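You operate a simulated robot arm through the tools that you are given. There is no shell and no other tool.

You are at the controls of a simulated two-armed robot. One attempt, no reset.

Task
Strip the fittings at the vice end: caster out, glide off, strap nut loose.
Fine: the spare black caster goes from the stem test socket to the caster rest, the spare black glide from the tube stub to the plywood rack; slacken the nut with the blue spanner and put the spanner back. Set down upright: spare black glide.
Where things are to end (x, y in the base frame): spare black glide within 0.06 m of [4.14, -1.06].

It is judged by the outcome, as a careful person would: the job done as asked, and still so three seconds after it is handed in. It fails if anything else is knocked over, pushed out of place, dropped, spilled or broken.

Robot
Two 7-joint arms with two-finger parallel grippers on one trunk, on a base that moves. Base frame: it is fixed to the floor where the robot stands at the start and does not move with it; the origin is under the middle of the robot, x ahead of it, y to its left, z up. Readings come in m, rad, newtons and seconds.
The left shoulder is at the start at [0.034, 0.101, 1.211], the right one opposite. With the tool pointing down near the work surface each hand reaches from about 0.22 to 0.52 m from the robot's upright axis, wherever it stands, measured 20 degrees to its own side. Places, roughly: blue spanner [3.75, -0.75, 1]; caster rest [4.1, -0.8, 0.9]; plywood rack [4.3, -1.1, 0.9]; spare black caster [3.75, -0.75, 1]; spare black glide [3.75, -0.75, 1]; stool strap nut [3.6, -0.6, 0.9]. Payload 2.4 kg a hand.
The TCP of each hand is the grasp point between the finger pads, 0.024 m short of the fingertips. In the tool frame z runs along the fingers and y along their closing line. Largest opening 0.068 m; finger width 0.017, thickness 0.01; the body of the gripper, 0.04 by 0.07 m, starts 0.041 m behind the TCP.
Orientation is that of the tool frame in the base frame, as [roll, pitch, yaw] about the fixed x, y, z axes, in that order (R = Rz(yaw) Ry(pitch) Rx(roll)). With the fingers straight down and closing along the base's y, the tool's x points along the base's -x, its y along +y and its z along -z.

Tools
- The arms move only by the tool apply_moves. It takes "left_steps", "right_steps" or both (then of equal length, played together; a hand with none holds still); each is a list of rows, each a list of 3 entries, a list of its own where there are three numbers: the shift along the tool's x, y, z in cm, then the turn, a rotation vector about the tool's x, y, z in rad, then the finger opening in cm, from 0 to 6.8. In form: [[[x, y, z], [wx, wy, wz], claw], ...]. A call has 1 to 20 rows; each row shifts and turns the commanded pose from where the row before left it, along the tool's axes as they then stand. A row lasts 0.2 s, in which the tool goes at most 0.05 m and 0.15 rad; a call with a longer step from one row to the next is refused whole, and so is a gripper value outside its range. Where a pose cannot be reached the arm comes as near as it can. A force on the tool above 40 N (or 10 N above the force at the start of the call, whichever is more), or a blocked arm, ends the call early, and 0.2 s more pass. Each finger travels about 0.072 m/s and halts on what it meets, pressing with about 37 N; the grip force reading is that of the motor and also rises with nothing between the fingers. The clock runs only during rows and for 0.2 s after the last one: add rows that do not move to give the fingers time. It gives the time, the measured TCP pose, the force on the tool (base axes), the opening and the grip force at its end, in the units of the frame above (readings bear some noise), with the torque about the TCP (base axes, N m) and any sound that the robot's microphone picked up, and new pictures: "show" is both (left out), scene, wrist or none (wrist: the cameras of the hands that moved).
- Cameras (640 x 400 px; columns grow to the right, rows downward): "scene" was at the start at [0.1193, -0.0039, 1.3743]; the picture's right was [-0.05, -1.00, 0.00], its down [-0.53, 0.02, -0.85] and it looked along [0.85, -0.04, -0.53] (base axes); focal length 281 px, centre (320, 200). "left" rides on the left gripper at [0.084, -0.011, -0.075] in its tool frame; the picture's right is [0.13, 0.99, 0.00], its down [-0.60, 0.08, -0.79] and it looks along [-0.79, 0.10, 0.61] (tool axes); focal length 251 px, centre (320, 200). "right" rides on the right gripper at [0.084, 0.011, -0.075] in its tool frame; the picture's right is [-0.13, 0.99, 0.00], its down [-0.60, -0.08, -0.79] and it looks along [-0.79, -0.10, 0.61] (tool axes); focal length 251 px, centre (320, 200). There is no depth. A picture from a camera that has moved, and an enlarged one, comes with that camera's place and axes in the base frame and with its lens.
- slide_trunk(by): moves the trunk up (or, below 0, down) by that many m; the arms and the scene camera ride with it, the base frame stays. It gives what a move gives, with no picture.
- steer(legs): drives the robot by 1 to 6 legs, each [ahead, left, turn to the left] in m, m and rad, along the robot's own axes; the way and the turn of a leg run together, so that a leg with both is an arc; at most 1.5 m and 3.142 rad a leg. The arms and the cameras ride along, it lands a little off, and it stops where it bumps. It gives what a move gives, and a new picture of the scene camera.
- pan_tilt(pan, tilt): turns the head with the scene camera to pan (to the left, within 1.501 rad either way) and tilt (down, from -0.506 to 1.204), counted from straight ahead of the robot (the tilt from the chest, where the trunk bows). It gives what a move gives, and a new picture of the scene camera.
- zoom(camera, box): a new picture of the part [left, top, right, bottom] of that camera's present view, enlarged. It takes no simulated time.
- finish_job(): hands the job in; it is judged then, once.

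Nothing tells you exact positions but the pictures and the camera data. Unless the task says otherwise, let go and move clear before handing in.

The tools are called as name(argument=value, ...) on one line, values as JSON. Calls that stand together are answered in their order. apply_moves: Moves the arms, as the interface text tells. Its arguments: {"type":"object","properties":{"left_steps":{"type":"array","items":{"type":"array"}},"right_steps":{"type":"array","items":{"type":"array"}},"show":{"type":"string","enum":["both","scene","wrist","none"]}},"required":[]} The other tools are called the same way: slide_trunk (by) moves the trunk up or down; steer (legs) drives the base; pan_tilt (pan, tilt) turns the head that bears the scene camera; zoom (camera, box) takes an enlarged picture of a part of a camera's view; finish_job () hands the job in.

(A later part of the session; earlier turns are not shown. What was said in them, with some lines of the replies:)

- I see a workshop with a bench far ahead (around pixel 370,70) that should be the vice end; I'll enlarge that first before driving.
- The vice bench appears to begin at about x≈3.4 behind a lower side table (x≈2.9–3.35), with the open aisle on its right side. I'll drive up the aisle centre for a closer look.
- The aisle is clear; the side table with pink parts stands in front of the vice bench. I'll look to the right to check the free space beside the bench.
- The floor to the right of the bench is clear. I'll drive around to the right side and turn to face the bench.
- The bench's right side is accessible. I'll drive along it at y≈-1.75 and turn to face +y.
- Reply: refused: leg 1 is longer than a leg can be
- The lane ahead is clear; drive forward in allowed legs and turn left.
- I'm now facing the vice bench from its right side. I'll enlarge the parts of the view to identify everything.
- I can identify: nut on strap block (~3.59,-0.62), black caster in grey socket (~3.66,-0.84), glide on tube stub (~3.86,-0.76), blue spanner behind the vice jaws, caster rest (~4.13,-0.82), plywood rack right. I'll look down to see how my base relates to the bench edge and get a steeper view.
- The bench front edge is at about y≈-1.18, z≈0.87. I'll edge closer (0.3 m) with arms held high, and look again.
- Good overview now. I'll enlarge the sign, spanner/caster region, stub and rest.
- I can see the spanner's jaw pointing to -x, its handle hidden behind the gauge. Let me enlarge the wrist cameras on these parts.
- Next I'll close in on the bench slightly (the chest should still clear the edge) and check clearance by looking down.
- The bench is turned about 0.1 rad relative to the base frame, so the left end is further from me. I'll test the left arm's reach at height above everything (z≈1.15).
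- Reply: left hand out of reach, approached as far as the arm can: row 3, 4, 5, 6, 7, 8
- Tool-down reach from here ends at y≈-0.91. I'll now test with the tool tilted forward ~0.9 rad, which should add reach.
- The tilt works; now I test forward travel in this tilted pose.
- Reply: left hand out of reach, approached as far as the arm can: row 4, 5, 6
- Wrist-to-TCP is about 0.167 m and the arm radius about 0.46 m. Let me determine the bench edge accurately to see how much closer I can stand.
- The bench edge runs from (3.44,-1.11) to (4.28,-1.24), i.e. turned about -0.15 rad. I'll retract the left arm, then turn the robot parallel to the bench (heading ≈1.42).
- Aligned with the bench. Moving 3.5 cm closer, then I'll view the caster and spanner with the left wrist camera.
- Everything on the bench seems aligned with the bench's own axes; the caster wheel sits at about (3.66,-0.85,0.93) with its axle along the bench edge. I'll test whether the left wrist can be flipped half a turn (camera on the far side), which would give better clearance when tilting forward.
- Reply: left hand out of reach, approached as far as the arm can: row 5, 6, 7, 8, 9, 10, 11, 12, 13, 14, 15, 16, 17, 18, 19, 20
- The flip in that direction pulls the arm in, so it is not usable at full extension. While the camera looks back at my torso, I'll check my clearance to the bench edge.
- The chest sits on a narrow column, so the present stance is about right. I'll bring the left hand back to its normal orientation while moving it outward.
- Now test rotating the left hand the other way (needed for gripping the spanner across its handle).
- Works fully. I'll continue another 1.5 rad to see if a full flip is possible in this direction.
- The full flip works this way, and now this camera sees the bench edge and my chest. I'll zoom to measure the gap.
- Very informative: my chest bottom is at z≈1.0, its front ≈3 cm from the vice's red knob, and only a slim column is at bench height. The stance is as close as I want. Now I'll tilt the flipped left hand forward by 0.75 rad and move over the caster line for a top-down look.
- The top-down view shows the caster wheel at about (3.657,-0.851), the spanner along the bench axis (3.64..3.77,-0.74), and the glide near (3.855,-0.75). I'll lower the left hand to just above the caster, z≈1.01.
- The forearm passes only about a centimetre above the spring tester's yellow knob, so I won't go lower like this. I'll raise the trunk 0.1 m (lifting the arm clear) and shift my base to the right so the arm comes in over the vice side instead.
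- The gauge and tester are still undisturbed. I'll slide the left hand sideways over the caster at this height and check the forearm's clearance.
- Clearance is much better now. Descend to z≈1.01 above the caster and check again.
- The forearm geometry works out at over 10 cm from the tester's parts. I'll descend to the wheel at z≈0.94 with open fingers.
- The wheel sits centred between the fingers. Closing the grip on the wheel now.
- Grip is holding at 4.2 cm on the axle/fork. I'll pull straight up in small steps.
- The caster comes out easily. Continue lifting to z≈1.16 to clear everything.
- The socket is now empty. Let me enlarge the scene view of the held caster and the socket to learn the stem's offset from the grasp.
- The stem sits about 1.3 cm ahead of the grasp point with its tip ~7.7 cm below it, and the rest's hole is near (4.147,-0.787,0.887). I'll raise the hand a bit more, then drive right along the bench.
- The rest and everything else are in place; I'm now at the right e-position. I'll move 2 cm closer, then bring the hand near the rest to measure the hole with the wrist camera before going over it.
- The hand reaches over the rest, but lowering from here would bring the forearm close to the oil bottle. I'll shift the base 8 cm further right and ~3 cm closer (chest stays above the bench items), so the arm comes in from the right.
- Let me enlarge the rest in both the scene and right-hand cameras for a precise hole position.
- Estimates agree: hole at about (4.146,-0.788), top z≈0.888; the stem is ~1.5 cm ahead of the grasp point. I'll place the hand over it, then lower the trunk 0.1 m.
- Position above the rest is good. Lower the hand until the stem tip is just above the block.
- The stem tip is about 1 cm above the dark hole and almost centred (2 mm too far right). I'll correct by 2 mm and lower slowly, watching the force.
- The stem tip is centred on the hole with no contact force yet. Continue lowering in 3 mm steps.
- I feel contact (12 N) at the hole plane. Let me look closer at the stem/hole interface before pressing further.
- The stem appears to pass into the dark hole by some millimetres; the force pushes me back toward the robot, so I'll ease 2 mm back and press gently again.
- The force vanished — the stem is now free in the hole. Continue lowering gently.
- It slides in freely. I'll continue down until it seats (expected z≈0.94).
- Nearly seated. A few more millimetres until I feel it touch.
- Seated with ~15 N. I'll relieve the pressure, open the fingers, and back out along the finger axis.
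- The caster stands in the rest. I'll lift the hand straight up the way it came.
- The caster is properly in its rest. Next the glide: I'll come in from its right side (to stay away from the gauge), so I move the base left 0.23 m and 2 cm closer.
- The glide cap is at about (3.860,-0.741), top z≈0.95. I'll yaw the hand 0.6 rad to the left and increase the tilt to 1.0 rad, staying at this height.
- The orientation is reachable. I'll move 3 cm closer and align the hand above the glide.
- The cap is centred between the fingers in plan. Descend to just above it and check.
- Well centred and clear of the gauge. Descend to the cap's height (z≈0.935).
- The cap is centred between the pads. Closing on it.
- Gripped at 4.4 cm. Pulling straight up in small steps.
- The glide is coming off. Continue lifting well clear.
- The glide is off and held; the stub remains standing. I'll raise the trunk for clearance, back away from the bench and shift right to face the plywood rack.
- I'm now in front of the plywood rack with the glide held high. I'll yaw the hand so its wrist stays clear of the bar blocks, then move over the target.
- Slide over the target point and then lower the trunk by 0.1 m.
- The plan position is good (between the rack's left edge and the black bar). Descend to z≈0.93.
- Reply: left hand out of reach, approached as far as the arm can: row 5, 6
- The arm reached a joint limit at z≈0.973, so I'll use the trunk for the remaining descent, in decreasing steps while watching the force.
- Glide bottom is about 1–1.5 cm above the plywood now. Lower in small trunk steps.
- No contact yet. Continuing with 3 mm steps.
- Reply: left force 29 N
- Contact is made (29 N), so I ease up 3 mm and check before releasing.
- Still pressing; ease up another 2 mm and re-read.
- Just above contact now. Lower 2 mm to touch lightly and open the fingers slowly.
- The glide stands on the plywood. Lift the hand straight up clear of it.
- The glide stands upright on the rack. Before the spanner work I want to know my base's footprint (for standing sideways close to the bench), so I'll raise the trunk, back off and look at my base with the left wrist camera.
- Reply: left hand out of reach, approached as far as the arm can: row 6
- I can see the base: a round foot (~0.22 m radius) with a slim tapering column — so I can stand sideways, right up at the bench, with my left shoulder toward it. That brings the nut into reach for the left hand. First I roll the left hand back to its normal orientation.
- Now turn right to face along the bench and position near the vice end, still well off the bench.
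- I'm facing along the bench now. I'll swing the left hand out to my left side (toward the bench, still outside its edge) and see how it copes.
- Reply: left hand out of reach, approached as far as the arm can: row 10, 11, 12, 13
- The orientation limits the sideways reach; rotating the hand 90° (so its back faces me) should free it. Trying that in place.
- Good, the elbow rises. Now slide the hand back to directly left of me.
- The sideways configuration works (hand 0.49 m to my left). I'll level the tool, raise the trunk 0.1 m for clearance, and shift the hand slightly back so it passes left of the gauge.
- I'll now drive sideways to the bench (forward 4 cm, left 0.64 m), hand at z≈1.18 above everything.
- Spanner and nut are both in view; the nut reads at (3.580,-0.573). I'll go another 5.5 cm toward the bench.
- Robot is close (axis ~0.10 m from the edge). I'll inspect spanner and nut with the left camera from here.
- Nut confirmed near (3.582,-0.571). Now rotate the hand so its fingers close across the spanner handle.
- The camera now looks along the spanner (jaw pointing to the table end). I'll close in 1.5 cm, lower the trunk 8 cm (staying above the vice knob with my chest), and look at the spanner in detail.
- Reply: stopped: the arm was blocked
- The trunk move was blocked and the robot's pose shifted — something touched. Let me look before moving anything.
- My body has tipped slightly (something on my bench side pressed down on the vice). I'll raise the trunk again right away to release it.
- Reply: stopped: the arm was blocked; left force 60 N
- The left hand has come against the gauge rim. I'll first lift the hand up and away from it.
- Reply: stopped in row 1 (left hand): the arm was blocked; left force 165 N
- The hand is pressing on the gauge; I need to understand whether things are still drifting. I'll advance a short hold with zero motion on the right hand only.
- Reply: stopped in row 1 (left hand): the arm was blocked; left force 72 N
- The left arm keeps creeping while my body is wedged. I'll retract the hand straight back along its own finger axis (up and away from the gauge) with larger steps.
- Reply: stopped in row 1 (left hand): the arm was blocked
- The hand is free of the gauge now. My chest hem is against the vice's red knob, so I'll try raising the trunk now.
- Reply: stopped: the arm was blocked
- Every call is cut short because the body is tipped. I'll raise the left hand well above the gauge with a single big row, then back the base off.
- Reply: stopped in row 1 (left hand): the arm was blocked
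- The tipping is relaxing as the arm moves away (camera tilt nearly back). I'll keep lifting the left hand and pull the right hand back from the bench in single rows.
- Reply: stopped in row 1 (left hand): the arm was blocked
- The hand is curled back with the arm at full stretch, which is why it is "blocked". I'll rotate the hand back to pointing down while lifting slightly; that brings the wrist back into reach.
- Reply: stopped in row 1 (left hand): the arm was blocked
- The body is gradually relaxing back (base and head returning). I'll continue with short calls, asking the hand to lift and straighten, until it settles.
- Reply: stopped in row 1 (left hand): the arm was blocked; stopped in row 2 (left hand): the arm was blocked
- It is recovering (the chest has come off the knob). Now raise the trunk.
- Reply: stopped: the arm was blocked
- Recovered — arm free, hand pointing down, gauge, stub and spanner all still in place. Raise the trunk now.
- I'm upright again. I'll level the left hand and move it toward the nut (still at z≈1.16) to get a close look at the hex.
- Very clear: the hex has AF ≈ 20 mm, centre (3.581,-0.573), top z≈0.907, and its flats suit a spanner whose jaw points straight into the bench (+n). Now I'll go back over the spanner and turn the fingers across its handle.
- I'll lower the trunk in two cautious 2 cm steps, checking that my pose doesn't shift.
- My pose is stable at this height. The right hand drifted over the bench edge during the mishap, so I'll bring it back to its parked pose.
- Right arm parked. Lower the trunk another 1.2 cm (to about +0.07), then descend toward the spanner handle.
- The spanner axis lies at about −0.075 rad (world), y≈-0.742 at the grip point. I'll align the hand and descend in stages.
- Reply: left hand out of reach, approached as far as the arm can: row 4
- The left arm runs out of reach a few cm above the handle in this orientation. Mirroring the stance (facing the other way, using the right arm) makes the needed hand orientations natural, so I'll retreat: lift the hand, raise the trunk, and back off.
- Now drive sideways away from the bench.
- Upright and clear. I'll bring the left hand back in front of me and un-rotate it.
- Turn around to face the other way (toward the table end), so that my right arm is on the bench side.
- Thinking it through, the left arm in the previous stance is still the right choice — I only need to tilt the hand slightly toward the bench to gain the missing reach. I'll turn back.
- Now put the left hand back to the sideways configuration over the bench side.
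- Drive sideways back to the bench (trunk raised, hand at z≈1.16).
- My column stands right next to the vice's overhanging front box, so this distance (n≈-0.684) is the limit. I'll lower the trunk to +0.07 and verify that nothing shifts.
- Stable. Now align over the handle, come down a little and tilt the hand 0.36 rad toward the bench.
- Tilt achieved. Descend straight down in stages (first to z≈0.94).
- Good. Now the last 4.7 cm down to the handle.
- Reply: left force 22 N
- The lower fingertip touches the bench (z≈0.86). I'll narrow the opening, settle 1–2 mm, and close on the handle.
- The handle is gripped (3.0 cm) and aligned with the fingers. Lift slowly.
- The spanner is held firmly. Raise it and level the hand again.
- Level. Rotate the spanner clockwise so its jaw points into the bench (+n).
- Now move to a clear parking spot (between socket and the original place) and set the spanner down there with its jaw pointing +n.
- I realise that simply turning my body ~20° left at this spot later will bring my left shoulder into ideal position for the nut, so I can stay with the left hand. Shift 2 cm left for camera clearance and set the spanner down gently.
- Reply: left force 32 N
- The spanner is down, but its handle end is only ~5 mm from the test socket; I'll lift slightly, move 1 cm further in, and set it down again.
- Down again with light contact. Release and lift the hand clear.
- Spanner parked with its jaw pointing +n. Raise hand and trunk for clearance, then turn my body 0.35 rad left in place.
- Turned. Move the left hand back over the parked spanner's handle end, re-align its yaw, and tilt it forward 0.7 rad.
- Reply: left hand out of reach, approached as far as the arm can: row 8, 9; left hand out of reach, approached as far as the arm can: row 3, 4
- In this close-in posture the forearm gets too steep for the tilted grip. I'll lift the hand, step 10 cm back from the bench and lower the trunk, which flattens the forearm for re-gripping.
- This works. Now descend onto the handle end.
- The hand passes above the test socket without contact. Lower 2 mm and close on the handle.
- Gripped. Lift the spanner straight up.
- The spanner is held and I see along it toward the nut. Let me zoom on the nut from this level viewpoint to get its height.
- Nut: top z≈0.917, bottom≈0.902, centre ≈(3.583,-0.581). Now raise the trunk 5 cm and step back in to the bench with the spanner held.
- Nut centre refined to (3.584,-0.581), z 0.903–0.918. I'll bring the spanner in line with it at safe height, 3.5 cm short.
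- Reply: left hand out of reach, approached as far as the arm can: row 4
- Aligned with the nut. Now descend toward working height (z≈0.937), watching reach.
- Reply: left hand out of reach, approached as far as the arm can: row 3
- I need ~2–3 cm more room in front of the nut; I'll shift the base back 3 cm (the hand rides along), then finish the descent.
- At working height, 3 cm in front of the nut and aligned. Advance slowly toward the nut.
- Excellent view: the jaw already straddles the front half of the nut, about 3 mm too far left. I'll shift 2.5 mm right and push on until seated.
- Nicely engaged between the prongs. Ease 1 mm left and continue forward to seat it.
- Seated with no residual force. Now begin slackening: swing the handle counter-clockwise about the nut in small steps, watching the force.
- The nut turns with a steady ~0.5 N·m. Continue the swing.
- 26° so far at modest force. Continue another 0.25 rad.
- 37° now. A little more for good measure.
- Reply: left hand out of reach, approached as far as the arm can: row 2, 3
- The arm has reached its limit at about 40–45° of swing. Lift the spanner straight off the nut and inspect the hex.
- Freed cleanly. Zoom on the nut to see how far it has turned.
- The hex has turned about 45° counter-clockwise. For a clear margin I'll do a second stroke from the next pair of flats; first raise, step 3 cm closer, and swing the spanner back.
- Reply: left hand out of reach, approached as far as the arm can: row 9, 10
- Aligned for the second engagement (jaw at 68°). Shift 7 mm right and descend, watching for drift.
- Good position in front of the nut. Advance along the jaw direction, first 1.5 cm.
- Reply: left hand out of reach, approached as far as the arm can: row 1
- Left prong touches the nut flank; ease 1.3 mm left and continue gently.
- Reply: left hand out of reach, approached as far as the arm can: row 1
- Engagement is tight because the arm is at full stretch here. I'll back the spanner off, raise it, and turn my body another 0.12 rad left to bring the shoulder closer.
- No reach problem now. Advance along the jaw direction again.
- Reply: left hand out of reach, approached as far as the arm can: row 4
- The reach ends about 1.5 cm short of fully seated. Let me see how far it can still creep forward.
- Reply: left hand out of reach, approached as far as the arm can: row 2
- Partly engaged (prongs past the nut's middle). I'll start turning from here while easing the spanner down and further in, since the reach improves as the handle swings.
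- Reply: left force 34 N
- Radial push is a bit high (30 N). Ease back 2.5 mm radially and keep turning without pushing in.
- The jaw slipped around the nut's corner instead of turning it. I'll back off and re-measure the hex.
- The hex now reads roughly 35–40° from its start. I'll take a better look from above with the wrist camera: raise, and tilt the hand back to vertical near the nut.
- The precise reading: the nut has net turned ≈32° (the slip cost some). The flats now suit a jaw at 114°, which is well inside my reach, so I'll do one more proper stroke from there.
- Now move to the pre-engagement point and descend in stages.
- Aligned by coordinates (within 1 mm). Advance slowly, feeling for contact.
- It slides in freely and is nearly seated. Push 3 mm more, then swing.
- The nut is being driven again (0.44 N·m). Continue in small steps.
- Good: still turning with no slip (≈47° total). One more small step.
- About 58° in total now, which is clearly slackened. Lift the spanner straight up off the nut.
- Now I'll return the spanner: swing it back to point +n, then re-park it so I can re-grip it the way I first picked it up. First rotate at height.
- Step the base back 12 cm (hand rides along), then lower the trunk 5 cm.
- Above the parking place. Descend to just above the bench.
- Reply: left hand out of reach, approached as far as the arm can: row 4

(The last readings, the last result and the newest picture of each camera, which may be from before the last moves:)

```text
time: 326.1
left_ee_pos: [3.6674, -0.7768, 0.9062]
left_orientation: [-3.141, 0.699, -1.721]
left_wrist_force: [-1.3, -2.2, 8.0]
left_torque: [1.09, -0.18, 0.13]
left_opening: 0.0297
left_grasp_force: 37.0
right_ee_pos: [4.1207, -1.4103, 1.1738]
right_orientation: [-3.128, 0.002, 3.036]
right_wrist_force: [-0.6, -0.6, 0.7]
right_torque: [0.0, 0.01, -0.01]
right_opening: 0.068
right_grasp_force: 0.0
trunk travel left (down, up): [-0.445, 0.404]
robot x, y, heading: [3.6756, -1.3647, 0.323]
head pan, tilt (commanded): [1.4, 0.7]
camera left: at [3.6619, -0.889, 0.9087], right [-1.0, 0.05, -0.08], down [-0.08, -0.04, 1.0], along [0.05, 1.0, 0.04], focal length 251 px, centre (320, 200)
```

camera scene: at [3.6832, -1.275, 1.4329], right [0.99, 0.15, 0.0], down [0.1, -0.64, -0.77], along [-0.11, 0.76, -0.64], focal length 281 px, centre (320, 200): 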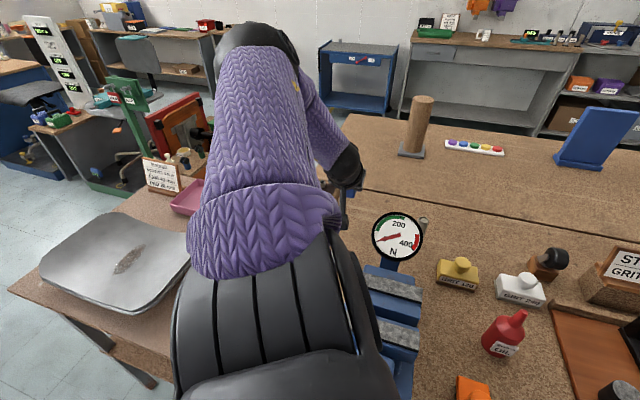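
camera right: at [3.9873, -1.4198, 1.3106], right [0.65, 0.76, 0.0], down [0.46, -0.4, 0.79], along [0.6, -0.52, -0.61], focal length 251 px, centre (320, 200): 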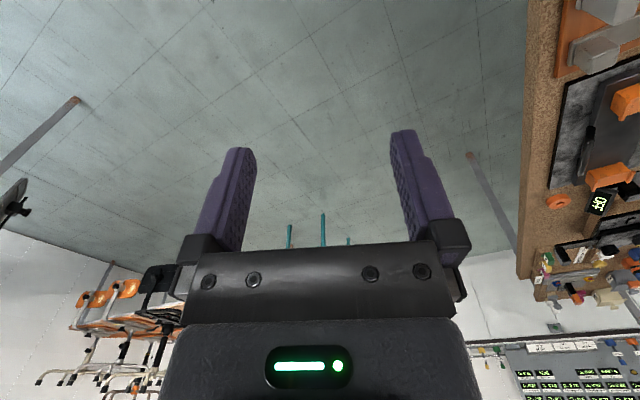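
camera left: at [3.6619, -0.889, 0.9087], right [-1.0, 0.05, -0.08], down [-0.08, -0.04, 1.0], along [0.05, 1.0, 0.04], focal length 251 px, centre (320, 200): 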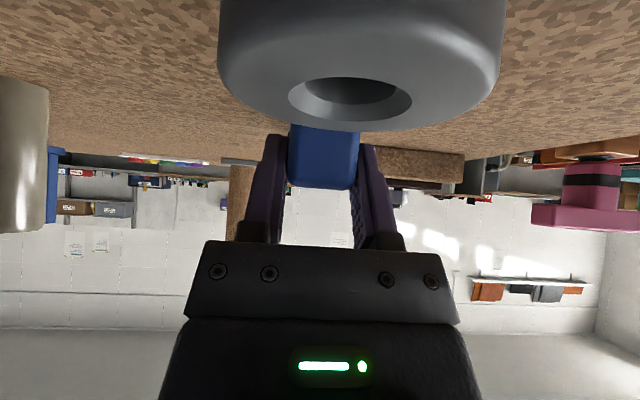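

The jaw tip touches first (the spanner has pitched slightly in the grip). Lower gently so it levels out on the bench.

apply_moves(left_steps=[[[0.19, 0, 0.23], [0, 0, 0], 2.0], [[0.19, 0, 0.23], [0, 0, 0], 2.0], [[0.19, 0, 0.23], [0, 0, 0], 2.0], [[0, 0, 0], [0, 0, 0], 2.0]], show="none")

```text
time: 327.1
left_ee_pos: [3.6689, -0.7764, 0.9003]
left_orientation: [3.139, 0.695, -1.721]
left_wrist_force: [-1.2, -3.7, 7.0]
left_torque: [1.04, -0.19, 0.09]
left_opening: 0.0299
left_grasp_force: 37.2
left hand out of reach, approached as far as the arm can: row 3
right_ee_pos: [4.1202, -1.4096, 1.1735]
right_orientation: [-3.127, 0.002, 3.035]
right_wrist_force: [-0.3, 0.1, 0.5]
right_torque: [0.04, -0.01, -0.02]
right_opening: 0.0681
right_grasp_force: 0.1
trunk travel left (down, up): [-0.445, 0.404]
robot x, y, heading: [3.6736, -1.3656, 0.318]
head pan, tilt (commanded): [1.4, 0.7]
```

slide_trunk(by=-0.006)

slide_trunk(by=-0.003)

```text
time: 327.6
left_ee_pos: [3.6689, -0.7765, 0.8947]
left_orientation: [3.141, 0.694, -1.721]
left_wrist_force: [-1.0, -1.7, 3.9]
left_torque: [0.68, -0.15, 0.07]
left_opening: 0.0296
left_grasp_force: 36.4
right_ee_pos: [4.1208, -1.4105, 1.1675]
right_orientation: [-3.126, 0.004, 3.035]
right_wrist_force: [-0.5, 0.1, 0.0]
right_torque: [-0.02, 0.0, -0.03]
right_opening: 0.068
right_grasp_force: 0.0
trunk travel left (down, up): [-0.439, 0.41]
robot x, y, heading: [3.6733, -1.3647, 0.324]
head pan, tilt (commanded): [1.4, 0.7]
```

```text
time: 328.2
left_ee_pos: [3.6684, -0.7768, 0.8925]
left_orientation: [3.14, 0.696, -1.719]
left_wrist_force: [-0.4, -2.8, 11.8]
left_torque: [1.03, -0.11, 0.04]
left_opening: 0.0298
left_grasp_force: 36.8
right_ee_pos: [4.1207, -1.4108, 1.1643]
right_orientation: [-3.129, 0.004, 3.035]
right_wrist_force: [0.7, 0.8, 0.1]
right_torque: [0.02, 0.04, 0.02]
right_opening: 0.0679
right_grasp_force: 0.0
trunk travel left (down, up): [-0.436, 0.413]
robot x, y, heading: [3.6759, -1.3659, 0.318]
head pan, tilt (commanded): [1.4, 0.7]
```

Nearly flat now. Release, then rise straight up.

apply_moves(left_steps=[[[0, 0, 0], [0, 0, 0], 3.2], [[0, 0, 0], [0, 0, 0], 3.6], [[0, 0, 0], [0, 0, 0], 4.2], [[0, 0, 0], [0, 0, 0], 4.8], [[-0.64, 0, -0.77], [0, 0, 0], 5.0], [[-1.28, 0, -1.54], [0, 0, 0], 5.0], [[-1.92, 0, -2.3], [0, 0, 0], 5.0], [[-1.92, 0, -2.3], [0, 0, 0], 5.0], [[-1.92, 0, -2.3], [0, 0, 0], 5.0], [[0, 0, 0], [0, 0, 0], 5.0]], show="wrist")

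```text
time: 330.4
left_ee_pos: [3.6693, -0.7755, 1.012]
left_orientation: [3.141, 0.696, -1.721]
left_wrist_force: [-0.1, 0.9, 0.4]
left_torque: [0.0, 0.0, -0.01]
left_opening: 0.0499
left_grasp_force: 0.0
right_ee_pos: [4.1203, -1.4088, 1.1649]
right_orientation: [-3.125, 0.003, 3.036]
right_wrist_force: [-0.7, 0.0, 0.1]
right_torque: [-0.02, 0.04, -0.01]
right_opening: 0.0678
right_grasp_force: 0.0
trunk travel left (down, up): [-0.436, 0.413]
robot x, y, heading: [3.6756, -1.3642, 0.32]
head pan, tilt (commanded): [1.4, 0.7]
camera left: at [3.6634, -0.8888, 1.0155], right [-1.0, 0.05, -0.08], down [-0.08, -0.03, 1.0], along [0.05, 1.0, 0.04], focal length 251 px, centre (320, 200)
```

left: 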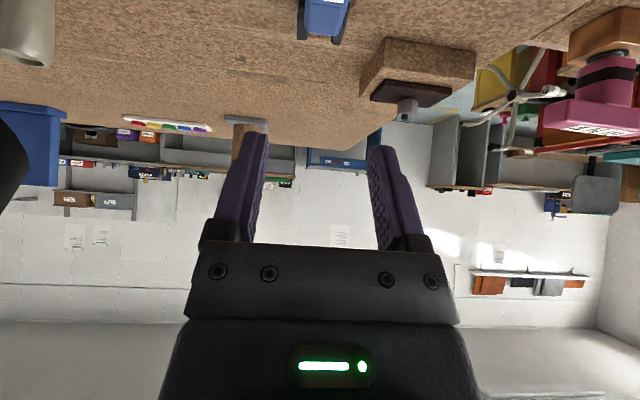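

Spanner parked safely. Tilt the hand back to vertical, raise the trunk, and step in again.

apply_moves(left_steps=[[[0, 0, 0], [0, 0.14, 0], 5.0], [[0, 0, 0], [0, 0.14, 0], 5.0], [[0, 0, 0], [0, 0.14, 0], 5.0], [[0, 0, 0], [0, 0.14, 0], 5.0], [[0, 0, 0], [0, 0.136, 0], 5.0], [[0, 0, 0], [0, 0, 0], 5.0]], show="none")

slide_trunk(by=0.059)

steer(legs=[[0.0542, 0.1071, 0]])

zoom(camera="left", box=[0, 0, 640, 400])

```text
time: 331.8
left_ee_pos: [3.668, -0.7751, 1.0126]
left_orientation: [-3.141, -0.005, -1.72]
left_wrist_force: [-0.5, -0.6, -0.1]
left_torque: [0.01, 0.0, -0.02]
left_opening: 0.0497
left_grasp_force: 0.0
right_ee_pos: [4.1212, -1.4093, 1.1643]
right_orientation: [-3.125, 0.003, 3.035]
right_wrist_force: [0.3, -0.2, -0.1]
right_torque: [0.04, -0.01, -0.04]
right_opening: 0.068
right_grasp_force: 0.1
trunk travel left (down, up): [-0.436, 0.413]
robot x, y, heading: [3.6783, -1.3683, 0.325]
head pan, tilt (commanded): [1.4, 0.7]
```

```text
time: 332.8
left_ee_pos: [3.6697, -0.7755, 1.0708]
left_orientation: [3.139, -0.001, -1.718]
left_wrist_force: [0.0, 1.2, -0.1]
left_torque: [0.02, -0.01, 0.05]
left_opening: 0.0499
left_grasp_force: 0.0
right_ee_pos: [4.12, -1.4084, 1.2232]
right_orientation: [-3.127, 0.002, 3.036]
right_wrist_force: [0.3, 0.2, 0.1]
right_torque: [0.01, 0.0, 0.0]
right_opening: 0.068
right_grasp_force: 0.2
trunk travel left (down, up): [-0.495, 0.354]
robot x, y, heading: [3.6765, -1.365, 0.324]
head pan, tilt (commanded): [1.4, 0.7]
```

```text
time: 334.0
left_ee_pos: [3.6864, -0.6554, 1.0706]
left_orientation: [3.141, -0.003, -1.718]
left_wrist_force: [0.4, 0.4, -0.9]
left_torque: [-0.04, 0.0, 0.01]
left_opening: 0.0497
left_grasp_force: 0.1
right_ee_pos: [4.138, -1.2888, 1.2238]
right_orientation: [-3.124, 0.005, 3.035]
right_wrist_force: [-0.4, 0.0, -0.9]
right_torque: [0.01, 0.0, -0.03]
right_opening: 0.0682
right_grasp_force: 0.0
trunk travel left (down, up): [-0.495, 0.354]
robot x, y, heading: [3.6883, -1.245, 0.318]
head pan, tilt (commanded): [1.4, 0.7]
camera scene: at [3.7011, -1.1538, 1.4327], right [0.99, 0.15, 0.0], down [0.1, -0.64, -0.76], along [-0.12, 0.76, -0.65], focal length 281 px, centre (320, 200)
```

scene: 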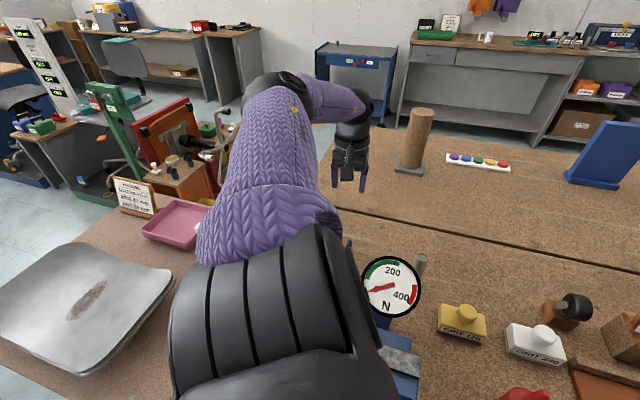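

```text
1.00 times, centred on (320, 200) of left (not enlarged: the box is as wide or as high as the picture)
camera zoom: at [3.6851, -0.7396, 1.1451], right [-1.0, 0.02, 0.0], down [0.01, 0.61, 0.79], along [0.01, 0.79, -0.61], focal length 251 px, centre (320, 200)
```

zoom: 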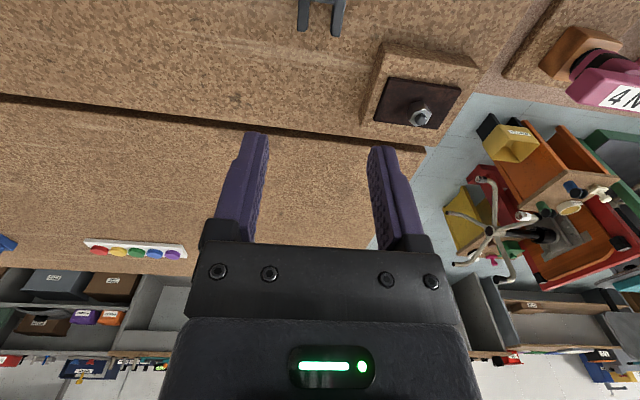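

Check the nut's final orientation from this good viewpoint.

zoom(camera="left", box=[405, 98, 439, 132])

```text
11.76 times, centred on (422, 115) of left
camera zoom: at [3.6851, -0.7396, 1.1451], right [-1.0, 0.02, 0.0], down [0.01, 0.61, 0.79], along [0.01, 0.79, -0.61], focal length 2958 px, centre (-880, 1200)
```

zoom: 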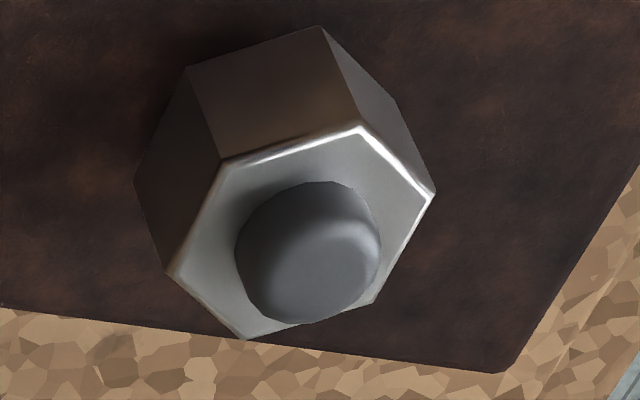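

The nut has turned ≈57° counter-clockwise in total. Now go back over the parked spanner for the upright re-grip.

apply_moves(left_steps=[[[3.07, 0, 0], [0, 0, 0], 5.0], [[3.07, 0, 0], [0, 0, 0], 5.0], [[3.07, 0, 0], [0, 0, 0], 5.0], [[0, 0, 3.0], [0, 0, 0], 5.0], [[0, 0, 3.0], [0, 0, 0], 5.0], [[0, 0, 3.0], [0, 0, 0], 5.0], [[0, 0, 0], [0, 0, 0], 5.0]], show="wrist")

```text
time: 335.6
left_ee_pos: [3.672, -0.7462, 0.9804]
left_orientation: [3.14, 0.0, -1.721]
left_wrist_force: [-0.3, 0.7, -0.3]
left_torque: [0.01, 0.02, -0.01]
left_opening: 0.0501
left_grasp_force: 0.1
right_ee_pos: [4.1383, -1.2899, 1.2227]
right_orientation: [-3.125, 0.004, 3.035]
right_wrist_force: [0.4, -0.6, 0.1]
right_torque: [0.04, 0.0, 0.01]
right_opening: 0.0681
right_grasp_force: 0.0
trunk travel left (down, up): [-0.495, 0.354]
robot x, y, heading: [3.6944, -1.2467, 0.325]
head pan, tilt (commanded): [1.4, 0.7]
camera left: at [3.671, -0.8319, 1.0549], right [-1.0, 0.02, 0.0], down [0.01, 0.61, 0.79], along [0.01, 0.79, -0.61], focal length 251 px, centre (320, 200)
```

left: 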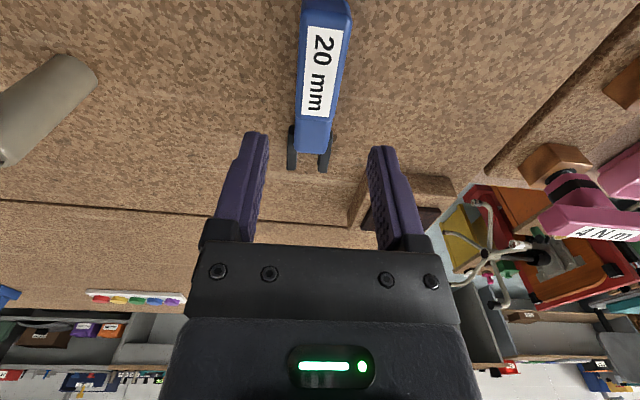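

apply_moves(left_steps=[[[0.85, -0.2, 2.0], [0, 0, 0], 5.0], [[0, 0, 3.0], [0, 0, 0], 5.0], [[0, 0, 2.5], [0, 0, 0], 5.0], [[0, 0, 1.3], [0, 0, 0], 5.0], [[0, 0, 0], [0, 0, 0], 5.0]], show="wrist")

```text
time: 336.8
left_ee_pos: [3.6735, -0.7546, 0.8923]
left_orientation: [3.141, -0.001, -1.719]
left_wrist_force: [-0.5, 0.3, 0.6]
left_torque: [0.04, -0.02, 0.02]
left_opening: 0.0501
left_grasp_force: 0.0
right_ee_pos: [4.1388, -1.2898, 1.2233]
right_orientation: [-3.126, 0.003, 3.034]
right_wrist_force: [-0.2, 0.2, 0.9]
right_torque: [0.0, -0.02, 0.0]
right_opening: 0.0679
right_grasp_force: 0.0
trunk travel left (down, up): [-0.495, 0.354]
robot x, y, heading: [3.6922, -1.248, 0.316]
head pan, tilt (commanded): [1.4, 0.7]
camera left: at [3.6717, -0.8401, 0.9671], right [-1.0, 0.02, 0.0], down [0.01, 0.61, 0.79], along [0.01, 0.79, -0.61], focal length 251 px, centre (320, 200)
```

left: 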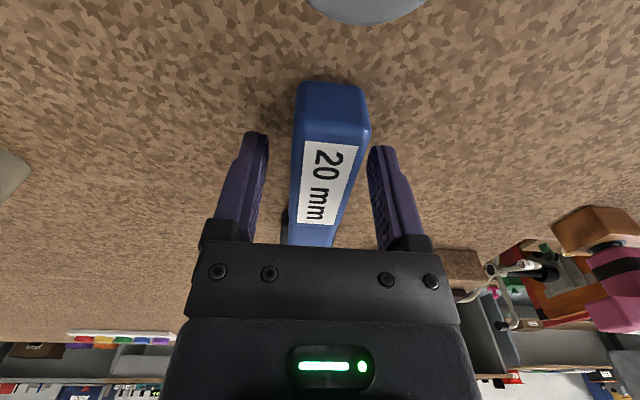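

Handle centred between the fingers. Lower 3 mm and grip.

apply_moves(left_steps=[[[0, 0, 0.35], [0, 0, 0], 5.0], [[0, 0, 0], [0, 0, 0], 4.2], [[0, 0, 0], [0, 0, 0], 3.6], [[0, 0, 0], [0, 0, 0], 3.0], [[0, 0, 0], [0, 0, 0], 2.4], [[0, 0, 0], [0, 0, 0], 2.0], [[0, 0, 0], [0, 0, 0], 2.0]], show="none")

apply_moves(left_steps=[[[0, 0, -0.5], [0, 0, 0], 2.0], [[0, 0, -1.0], [0, 0, 0], 2.0], [[0, 0, -2.0], [0, 0, 0], 2.0], [[0, 0, -3.0], [0, 0, 0], 2.0], [[0, 0, -3.0], [0, 0, 0], 2.0], [[0, 0, -3.0], [0, 0, 0], 2.0], [[0, 0, 0], [0, 0, 0], 2.0]], show="wrist")

```text
time: 338.4
left_ee_pos: [3.6736, -0.7559, 0.8884]
left_orientation: [3.14, -0.002, -1.719]
left_wrist_force: [-1.4, 0.0, -0.8]
left_torque: [0.01, 0.02, -0.02]
left_opening: 0.0296
left_grasp_force: 36.7
right_ee_pos: [4.1373, -1.2899, 1.2238]
right_orientation: [-3.126, 0.004, 3.035]
right_wrist_force: [0.2, -0.6, -0.3]
right_torque: [-0.03, -0.01, -0.01]
right_opening: 0.068
right_grasp_force: 0.0
trunk travel left (down, up): [-0.495, 0.354]
robot x, y, heading: [3.6903, -1.2469, 0.317]
head pan, tilt (commanded): [1.4, 0.7]
```

```text
time: 340.0
left_ee_pos: [3.6737, -0.7559, 1.0142]
left_orientation: [3.14, -0.002, -1.718]
left_wrist_force: [-0.5, 0.4, -1.7]
left_torque: [-0.06, 0.0, -0.01]
left_opening: 0.0293
left_grasp_force: 37.0
right_ee_pos: [4.1382, -1.2899, 1.2227]
right_orientation: [-3.125, 0.003, 3.036]
right_wrist_force: [0.0, -0.4, -0.3]
right_torque: [-0.03, -0.02, 0.02]
right_opening: 0.068
right_grasp_force: 0.1
trunk travel left (down, up): [-0.495, 0.354]
robot x, y, heading: [3.691, -1.2474, 0.323]
head pan, tilt (commanded): [1.4, 0.7]
camera left: at [3.6724, -0.8406, 1.0891], right [-1.0, 0.02, 0.0], down [0.01, 0.61, 0.79], along [0.01, 0.79, -0.61], focal length 251 px, centre (320, 200)
```

left: 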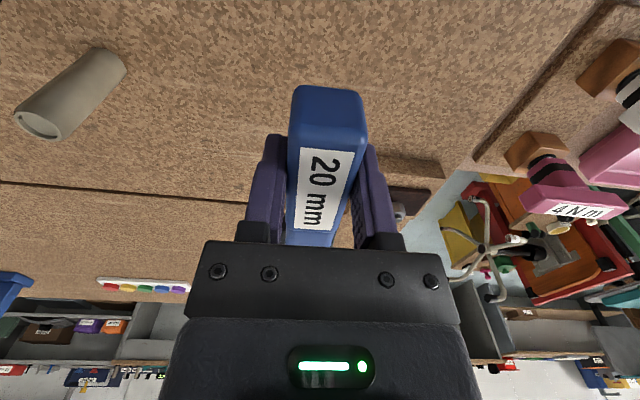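

Holding it as at the first pick-up. Move over the original place and rotate the jaw back to point toward the table end.

apply_moves(left_steps=[[[-1.07, -2.89, 0], [0, 0, 0], 2.0], [[-1.07, -2.89, 0], [0, 0, 0], 2.0], [[0, 0, 0], [0, 0, -0.149], 2.0], [[0, 0, 0], [0, 0, -0.149], 2.0], [[0, 0, 0], [0, 0, -0.149], 2.0], [[0, 0, 0], [0, 0, -0.149], 2.0], [[0, 0, 0], [0, 0, -0.149], 2.0], [[0, 0, 0], [0, 0, -0.149], 2.0], [[0, 0, 0], [0, 0, -0.149], 2.0], [[0, 0, 0], [0, 0, -0.149], 2.0], [[0, 0, 0], [0, 0, -0.149], 2.0], [[0, 0, 0], [0, 0, -0.149], 2.0], [[0, 0, 0], [0, 0, -0.149], 2.0], [[0, 0, 0], [0, 0, 0], 2.0]], show="both")

```text
time: 343.0
left_ee_pos: [3.7348, -0.7433, 1.0143]
left_orientation: [3.141, 0.0, -0.078]
left_wrist_force: [0.4, 0.6, -0.9]
left_torque: [0.01, -0.06, -0.01]
left_opening: 0.0296
left_grasp_force: 37.1
right_ee_pos: [4.1386, -1.2913, 1.224]
right_orientation: [-3.125, 0.005, 3.034]
right_wrist_force: [0.6, -0.5, -1.1]
right_torque: [0.02, -0.02, 0.0]
right_opening: 0.0681
right_grasp_force: 0.1
trunk travel left (down, up): [-0.495, 0.354]
robot x, y, heading: [3.6949, -1.2461, 0.322]
head pan, tilt (commanded): [1.4, 0.7]
camera scene: at [3.7009, -1.155, 1.4328], right [0.99, 0.15, 0.0], down [0.1, -0.64, -0.76], along [-0.12, 0.76, -0.64], focal length 281 px, centre (320, 200)
camera left: at [3.8186, -0.739, 1.0889], right [0.05, -1.0, 0.0], down [-0.61, -0.03, 0.79], along [-0.79, -0.04, -0.61], focal length 251 px, centre (320, 200)
```

scene: 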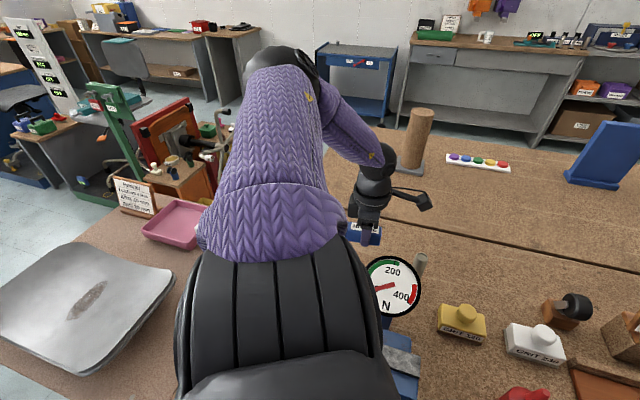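
left: 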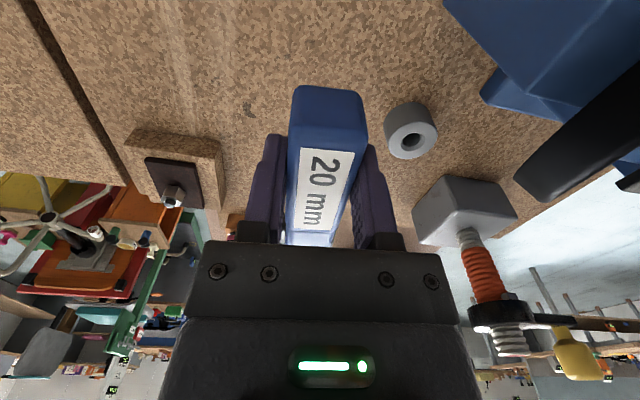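

Over the original place with the right orientation. Try to descend upright in this stance.

apply_moves(left_steps=[[[0, 0, 2.0], [0, 0, 0], 2.0], [[0, 0, 2.0], [0, 0, 0], 2.0], [[0, 0, 2.0], [0, 0, 0], 2.0], [[0, 0, 2.0], [0, 0, 0], 2.0], [[0, 0, 0], [0, 0, 0], 2.0]], show="wrist")

```text
time: 344.2
left_ee_pos: [3.7332, -0.744, 0.933]
left_orientation: [3.14, 0.002, -0.081]
left_wrist_force: [-0.4, 0.3, -2.1]
left_torque: [-0.01, -0.03, 0.0]
left_opening: 0.0293
left_grasp_force: 36.4
right_ee_pos: [4.1365, -1.2895, 1.2229]
right_orientation: [-3.128, 0.004, 3.034]
right_wrist_force: [0.1, 0.5, 0.2]
right_torque: [0.02, 0.0, -0.01]
right_opening: 0.0681
right_grasp_force: 0.0
trunk travel left (down, up): [-0.495, 0.354]
robot x, y, heading: [3.6899, -1.246, 0.321]
head pan, tilt (commanded): [1.4, 0.7]
camera left: at [3.8189, -0.7387, 1.0085], right [0.05, -1.0, 0.0], down [-0.61, -0.03, 0.79], along [-0.79, -0.04, -0.61], focal length 251 px, centre (320, 200)
```

left: 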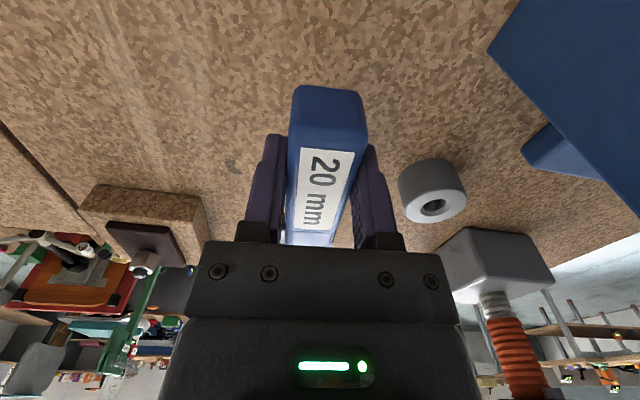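

apply_moves(left_steps=[[[0, 0, 1.2], [0, 0, 0], 2.0], [[0, 0, 1.0], [0, 0, 0], 2.0], [[0, 0, 0.6], [0, 0, 0], 2.0], [[0, 0, 0], [0, 0, 0], 2.0]], show="none")

```text
time: 345.2
left_ee_pos: [3.734, -0.7439, 0.9051]
left_orientation: [3.14, 0.001, -0.081]
left_wrist_force: [-0.4, 0.8, -2.5]
left_torque: [0.02, -0.06, 0.01]
left_opening: 0.0298
left_grasp_force: 37.0
right_ee_pos: [4.1388, -1.2894, 1.2234]
right_orientation: [-3.125, 0.005, 3.033]
right_wrist_force: [-0.5, -0.3, -0.5]
right_torque: [-0.01, 0.0, 0.0]
right_opening: 0.0679
right_grasp_force: 0.0
trunk travel left (down, up): [-0.495, 0.354]
robot x, y, heading: [3.6951, -1.247, 0.321]
head pan, tilt (commanded): [1.4, 0.7]
```

apply_moves(left_steps=[[[0, 0, 0.4], [0, 0, 0], 2.0], [[0, 0, 0.3], [0, 0, 0], 2.0], [[0, 0, 0.3], [0, 0, 0], 2.0], [[0, 0, 0], [0, 0, 0], 2.0]], show="none")

apply_moves(left_steps=[[[0, 0, 0.25], [0, 0, 0], 2.0], [[0, 0, 0.25], [0, 0, 0], 2.0], [[0, 0, 0.2], [0, 0, 0], 2.0], [[0, 0, 0], [0, 0, 0], 2.0]], show="wrist")

```text
time: 346.2
left_ee_pos: [3.7341, -0.7436, 0.8963]
left_orientation: [3.138, 0.001, -0.079]
left_wrist_force: [0.3, -0.2, -1.6]
left_torque: [0.0, -0.01, 0.01]
left_opening: 0.0297
left_grasp_force: 36.7
right_ee_pos: [4.1376, -1.29, 1.2238]
right_orientation: [-3.125, 0.004, 3.036]
right_wrist_force: [-0.1, -0.3, -0.3]
right_torque: [0.0, 0.02, 0.01]
right_opening: 0.0682
right_grasp_force: 0.1
trunk travel left (down, up): [-0.495, 0.354]
robot x, y, heading: [3.6914, -1.2446, 0.323]
head pan, tilt (commanded): [1.4, 0.7]
```

```text
time: 347.2
left_ee_pos: [3.7335, -0.7443, 0.8882]
left_orientation: [3.138, 0.001, -0.08]
left_wrist_force: [-0.4, 1.0, -0.9]
left_torque: [-0.01, -0.05, 0.0]
left_opening: 0.0297
left_grasp_force: 37.0
right_ee_pos: [4.1381, -1.2904, 1.2244]
right_orientation: [-3.125, 0.004, 3.034]
right_wrist_force: [0.0, 0.6, 1.1]
right_torque: [-0.01, 0.01, 0.01]
right_opening: 0.068
right_grasp_force: 0.0
trunk travel left (down, up): [-0.495, 0.354]
robot x, y, heading: [3.6922, -1.2496, 0.324]
head pan, tilt (commanded): [1.4, 0.7]
camera left: at [3.8186, -0.739, 0.9637], right [0.05, -1.0, 0.0], down [-0.61, -0.03, 0.79], along [-0.79, -0.04, -0.61], focal length 251 px, centre (320, 200)
```

left: 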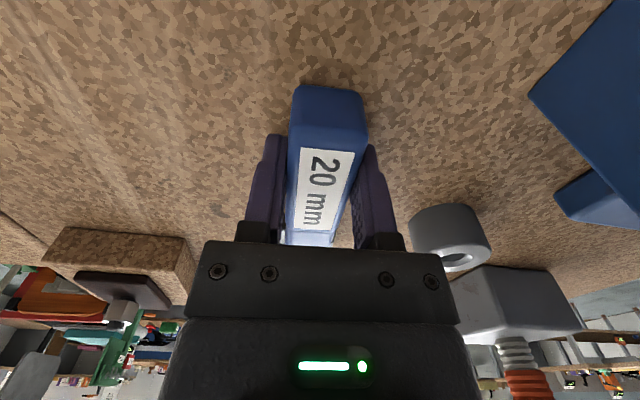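

apply_moves(left_steps=[[[0, 0, 0.15], [0, 0, 0], 2.0], [[0, 0, 0.15], [0, 0, 0], 2.0], [[0, 0, 0], [0, 0, 0], 2.0]], show="none")

```text
time: 348.0
left_ee_pos: [3.7338, -0.7446, 0.8891]
left_orientation: [-3.136, 0.001, -0.081]
left_wrist_force: [-0.2, 4.2, 31.7]
left_torque: [-0.05, 0.11, 0.0]
left_opening: 0.0297
left_grasp_force: 37.1
right_ee_pos: [4.1379, -1.2925, 1.2245]
right_orientation: [-3.128, 0.003, 3.036]
right_wrist_force: [-0.6, -0.1, -0.5]
right_torque: [0.01, -0.01, -0.02]
right_opening: 0.068
right_grasp_force: 0.1
trunk travel left (down, up): [-0.495, 0.354]
robot x, y, heading: [3.6898, -1.2431, 0.324]
head pan, tilt (commanded): [1.4, 0.7]
```

Seated on the bench. Ease the pressure, release, and rise.

apply_moves(left_steps=[[[0, 0, -0.15], [0, 0, 0], 2.0], [[0, 0, 0], [0, 0, 0], 3.3], [[0, 0, 0], [0, 0, 0], 3.8], [[0, 0, 0], [0, 0, 0], 4.4], [[0, 0, 0], [0, 0, 0], 5.0], [[0, 0, -1.0], [0, 0, 0], 5.0], [[0, 0, -2.0], [0, 0, 0], 5.0], [[0, 0, -3.0], [0, 0, 0], 5.0], [[0, 0, -3.0], [0, 0, 0], 5.0], [[0, 0, -3.0], [0, 0, 0], 5.0], [[0, 0, -3.0], [0, 0, 0], 5.0], [[0, 0, -3.0], [0, 0, 0], 5.0], [[0, 0, -3.0], [0, 0, 0], 5.0], [[0, 0, -3.0], [0, 0, 0], 5.0], [[0, 0, 0], [0, 0, 0], 5.0]], show="both")

```text
time: 351.2
left_ee_pos: [3.7332, -0.7435, 1.1295]
left_orientation: [-3.141, 0.0, -0.081]
left_wrist_force: [-0.2, -0.3, -0.2]
left_torque: [0.0, -0.04, 0.01]
left_opening: 0.0499
left_grasp_force: 0.0
right_ee_pos: [4.139, -1.2895, 1.224]
right_orientation: [-3.125, 0.004, 3.035]
right_wrist_force: [0.8, -0.1, 0.8]
right_torque: [0.02, -0.02, 0.03]
right_opening: 0.0681
right_grasp_force: 0.1
trunk travel left (down, up): [-0.495, 0.354]
robot x, y, heading: [3.6934, -1.2434, 0.32]
head pan, tilt (commanded): [1.4, 0.7]
camera scene: at [3.701, -1.1551, 1.4328], right [0.99, 0.15, 0.0], down [0.1, -0.64, -0.76], along [-0.12, 0.76, -0.64], focal length 281 px, centre (320, 200)
camera left: at [3.8182, -0.7386, 1.2034], right [0.05, -1.0, 0.0], down [-0.61, -0.03, 0.79], along [-0.79, -0.04, -0.61], focal length 251 px, centre (320, 200)
```

scene: 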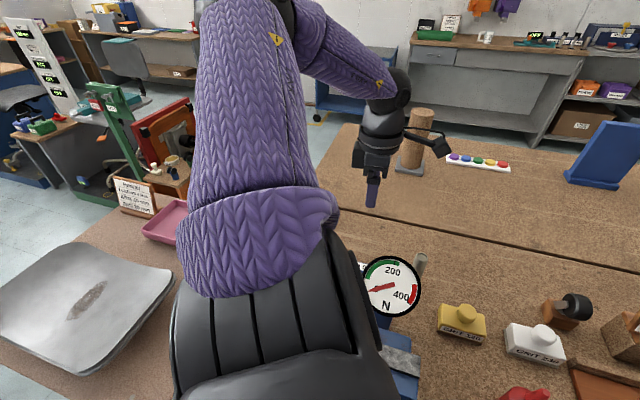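
left: 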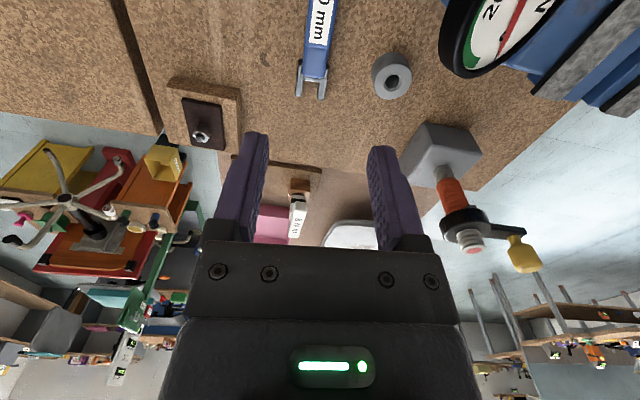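

The spanner is back in its place. Raise the trunk and back away from the bench.

slide_trunk(by=0.06)

steer(legs=[[-0.226, -0.446, 0], [-0.09, -0.178, 0]])

zoom(camera="scene", box=[200, 90, 440, 240])

```text
time: 352.2
left_ee_pos: [3.7338, -0.7431, 1.1876]
left_orientation: [3.141, 0.002, -0.08]
left_wrist_force: [0.9, -0.1, 0.6]
left_torque: [-0.01, 0.01, -0.03]
left_opening: 0.0498
left_grasp_force: 0.1
right_ee_pos: [4.138, -1.2898, 1.2842]
right_orientation: [-3.127, 0.004, 3.035]
right_wrist_force: [0.1, -0.4, 0.6]
right_torque: [-0.01, 0.02, 0.0]
right_opening: 0.068
right_grasp_force: 0.1
trunk travel left (down, up): [-0.555, 0.294]
robot x, y, heading: [3.6972, -1.2463, 0.321]
head pan, tilt (commanded): [1.4, 0.7]
```

```text
time: 356.3
left_ee_pos: [3.6299, -1.4359, 1.1884]
left_orientation: [3.14, 0.002, -0.076]
left_wrist_force: [-0.7, -0.7, 0.9]
left_torque: [0.01, 0.0, 0.02]
left_opening: 0.0502
left_grasp_force: 0.0
right_ee_pos: [4.035, -1.9826, 1.2824]
right_orientation: [-3.125, 0.004, 3.039]
right_wrist_force: [0.5, -0.6, 0.2]
right_torque: [0.02, 0.0, -0.02]
right_opening: 0.068
right_grasp_force: 0.2
trunk travel left (down, up): [-0.555, 0.294]
robot x, y, heading: [3.5901, -1.9413, 0.326]
head pan, tilt (commanded): [1.4, 0.7]
camera scene: at [3.5934, -1.8498, 1.4931], right [0.99, 0.15, 0.0], down [0.1, -0.64, -0.77], along [-0.12, 0.76, -0.64], focal length 281 px, centre (320, 200)
```

scene: 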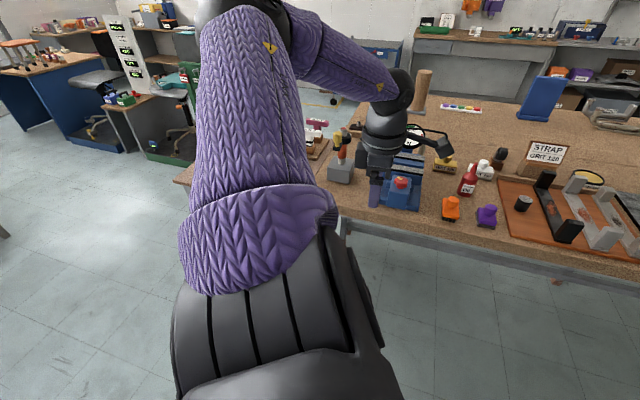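

```text
2.67 times, centred on (320, 165) of scene
camera zoom: at [3.5934, -1.8498, 1.4931], right [0.99, 0.15, 0.0], down [0.1, -0.64, -0.77], along [-0.12, 0.76, -0.64], focal length 748 px, centre (320, 293)
```

zoom: 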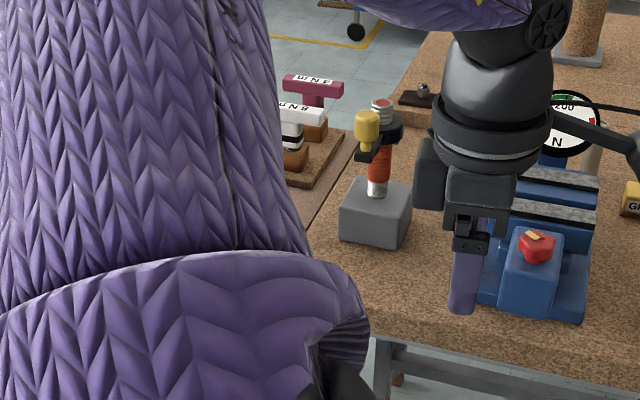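

Clear of the bench. I'll turn to face the bench for a final inspection of everything.

steer(legs=[[0, 0, 1.1]])

pan_tilt(pan=-0.15, tilt=0.6)

```text
time: 359.5
left_ee_pos: [3.1594, -1.676, 1.1883]
left_orientation: [3.141, 0.003, 1.026]
left_wrist_force: [0.8, -0.9, 0.0]
left_torque: [-0.01, -0.04, -0.04]
left_opening: 0.0498
left_grasp_force: 0.0
right_ee_pos: [3.8288, -1.5595, 1.2831]
right_orientation: [-3.124, 0.004, -2.141]
right_wrist_force: [-0.2, 0.0, -0.1]
right_torque: [0.03, 0.0, 0.01]
right_opening: 0.0679
right_grasp_force: 0.1
trunk travel left (down, up): [-0.555, 0.294]
robot x, y, heading: [3.5918, -1.9357, 1.426]
head pan, tilt (commanded): [1.4, 0.7]
camera scene: at [3.5124, -1.8955, 1.493], right [0.31, 0.95, 0.0], down [0.61, -0.2, -0.76], along [-0.73, 0.24, -0.64], focal length 281 px, centre (320, 200)
```

scene: 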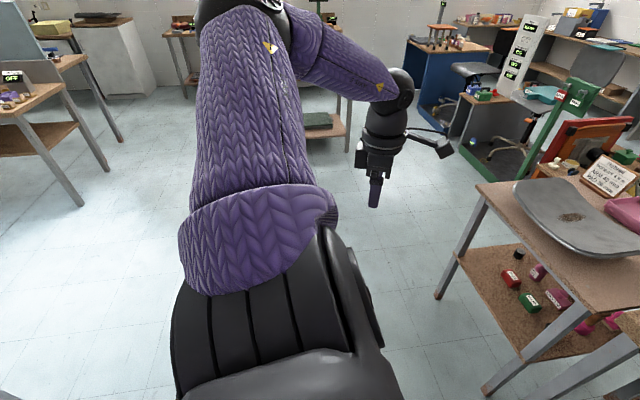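

```text
time: 361.1
left_ee_pos: [3.1599, -1.6755, 1.1881]
left_orientation: [-3.14, 0.001, 1.025]
left_wrist_force: [0.1, -0.4, -1.4]
left_torque: [0.01, 0.02, 0.04]
left_opening: 0.05
left_grasp_force: 0.0
right_ee_pos: [3.8281, -1.56, 1.2839]
right_orientation: [-3.127, 0.004, -2.141]
right_wrist_force: [-0.3, -0.4, 0.2]
right_torque: [-0.02, -0.05, -0.02]
right_opening: 0.0681
right_grasp_force: 0.0
trunk travel left (down, up): [-0.555, 0.294]
robot x, y, heading: [3.5906, -1.9362, 1.427]
head pan, tilt (commanded): [-0.15, 0.6]
camera scene: at [3.6188, -1.8372, 1.5016], right [0.96, -0.29, 0.0], down [-0.16, -0.54, -0.82], along [0.24, 0.79, -0.57], focal length 281 px, centre (320, 200)
```

scene: 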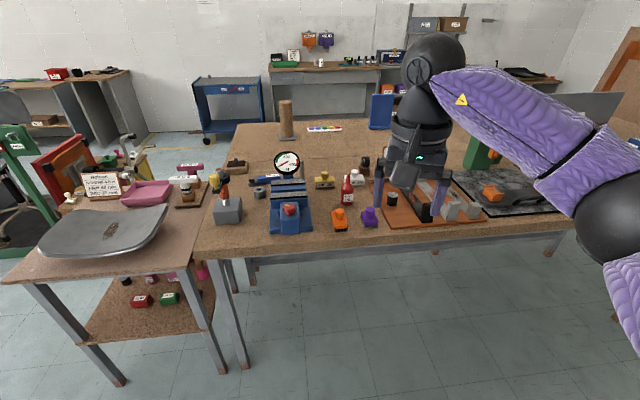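

zoom(camera="scene", box=[200, 140, 360, 240])

zoom(camera="scene", box=[320, 140, 500, 240])

zoom(camera="scene", box=[20, 140, 240, 280])

```text
4.00 times, centred on (280, 190) of scene
camera zoom: at [3.6188, -1.8372, 1.5016], right [0.96, -0.29, 0.0], down [-0.16, -0.54, -0.82], along [0.24, 0.79, -0.57], focal length 1122 px, centre (480, 240)
```

zoom: 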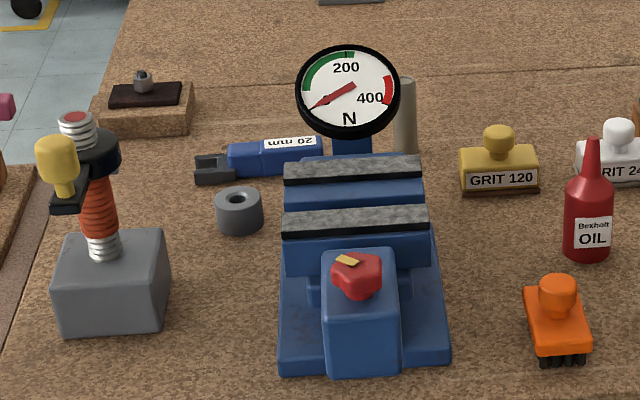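

```text
3.56 times, centred on (410, 190) of scene
camera zoom: at [3.6188, -1.8372, 1.5016], right [0.96, -0.29, 0.0], down [-0.16, -0.54, -0.82], along [0.24, 0.79, -0.57], focal length 998 px, centre (0, 236)
```

zoom: 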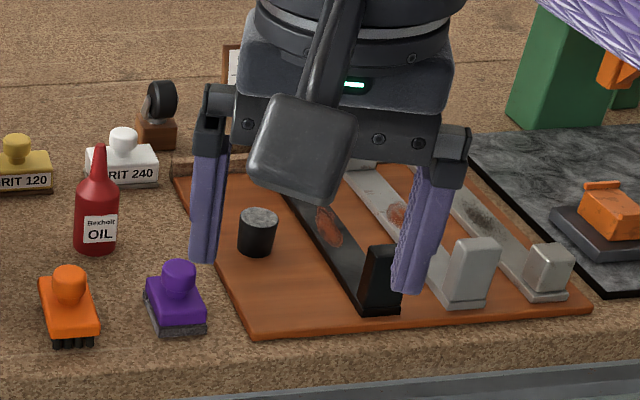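

```text
2.86 times, centred on (130, 210) of scene
camera zoom: at [3.6188, -1.8372, 1.5016], right [0.96, -0.29, 0.0], down [-0.16, -0.54, -0.82], along [0.24, 0.79, -0.57], focal length 802 px, centre (863, 171)
```

zoom: 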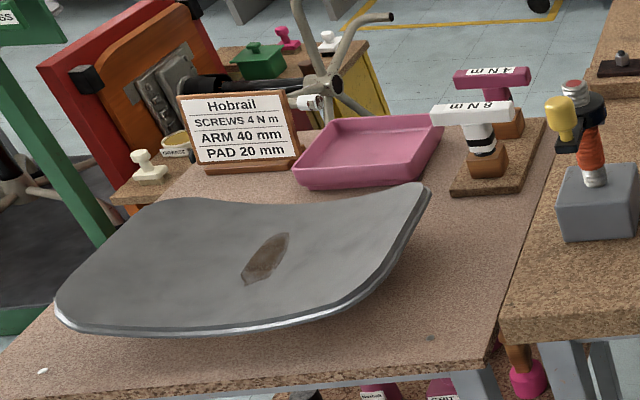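

Everything checks out: the caster is in its rest, the glide stands upright on the rack, the nut is turned about 57° loose, and the spanner is back in place. The vice, gauge, tester, bottle and blocks are all where they were. Both hands are empty and clear, so I'm handing in.

finish_job()

```text
The job is handed in.
```

I've handed the job in with all three fittings stripped. I haven't had the verdict back, so this is what I could see at the end:

- **Caster:** the spare black caster is out of the test socket and seated upright in the caster rest.
- **Glide:** the spare black glide is off the tube stub and standing upright on the plywood rack at about [4.14, -1.06]. It stands sole up, as it did on the stub.
- **Strap nut:** I turned it about 57° counter-clockwise with the blue spanner, in two strokes. One attempt between them slipped and cost a few degrees, which the second stroke made up. The job gave no figure for "loose", so 57° is my judgement.
- **Spanner:** it is back where it was lying, jaw pointing the same way.

**Mishap:** while I was lowering the trunk beside the vice, my chest caught its red knob and the robot tipped slightly. My left hand then pressed on the gauge rim, with a reading of about 160 N at one point. I backed off and came upright again. In the final look the gauge still read zero. The vice, knob, spring tester and everything else nearby looked unmoved.

Both hands were empty and clear of the bench when I handed in.
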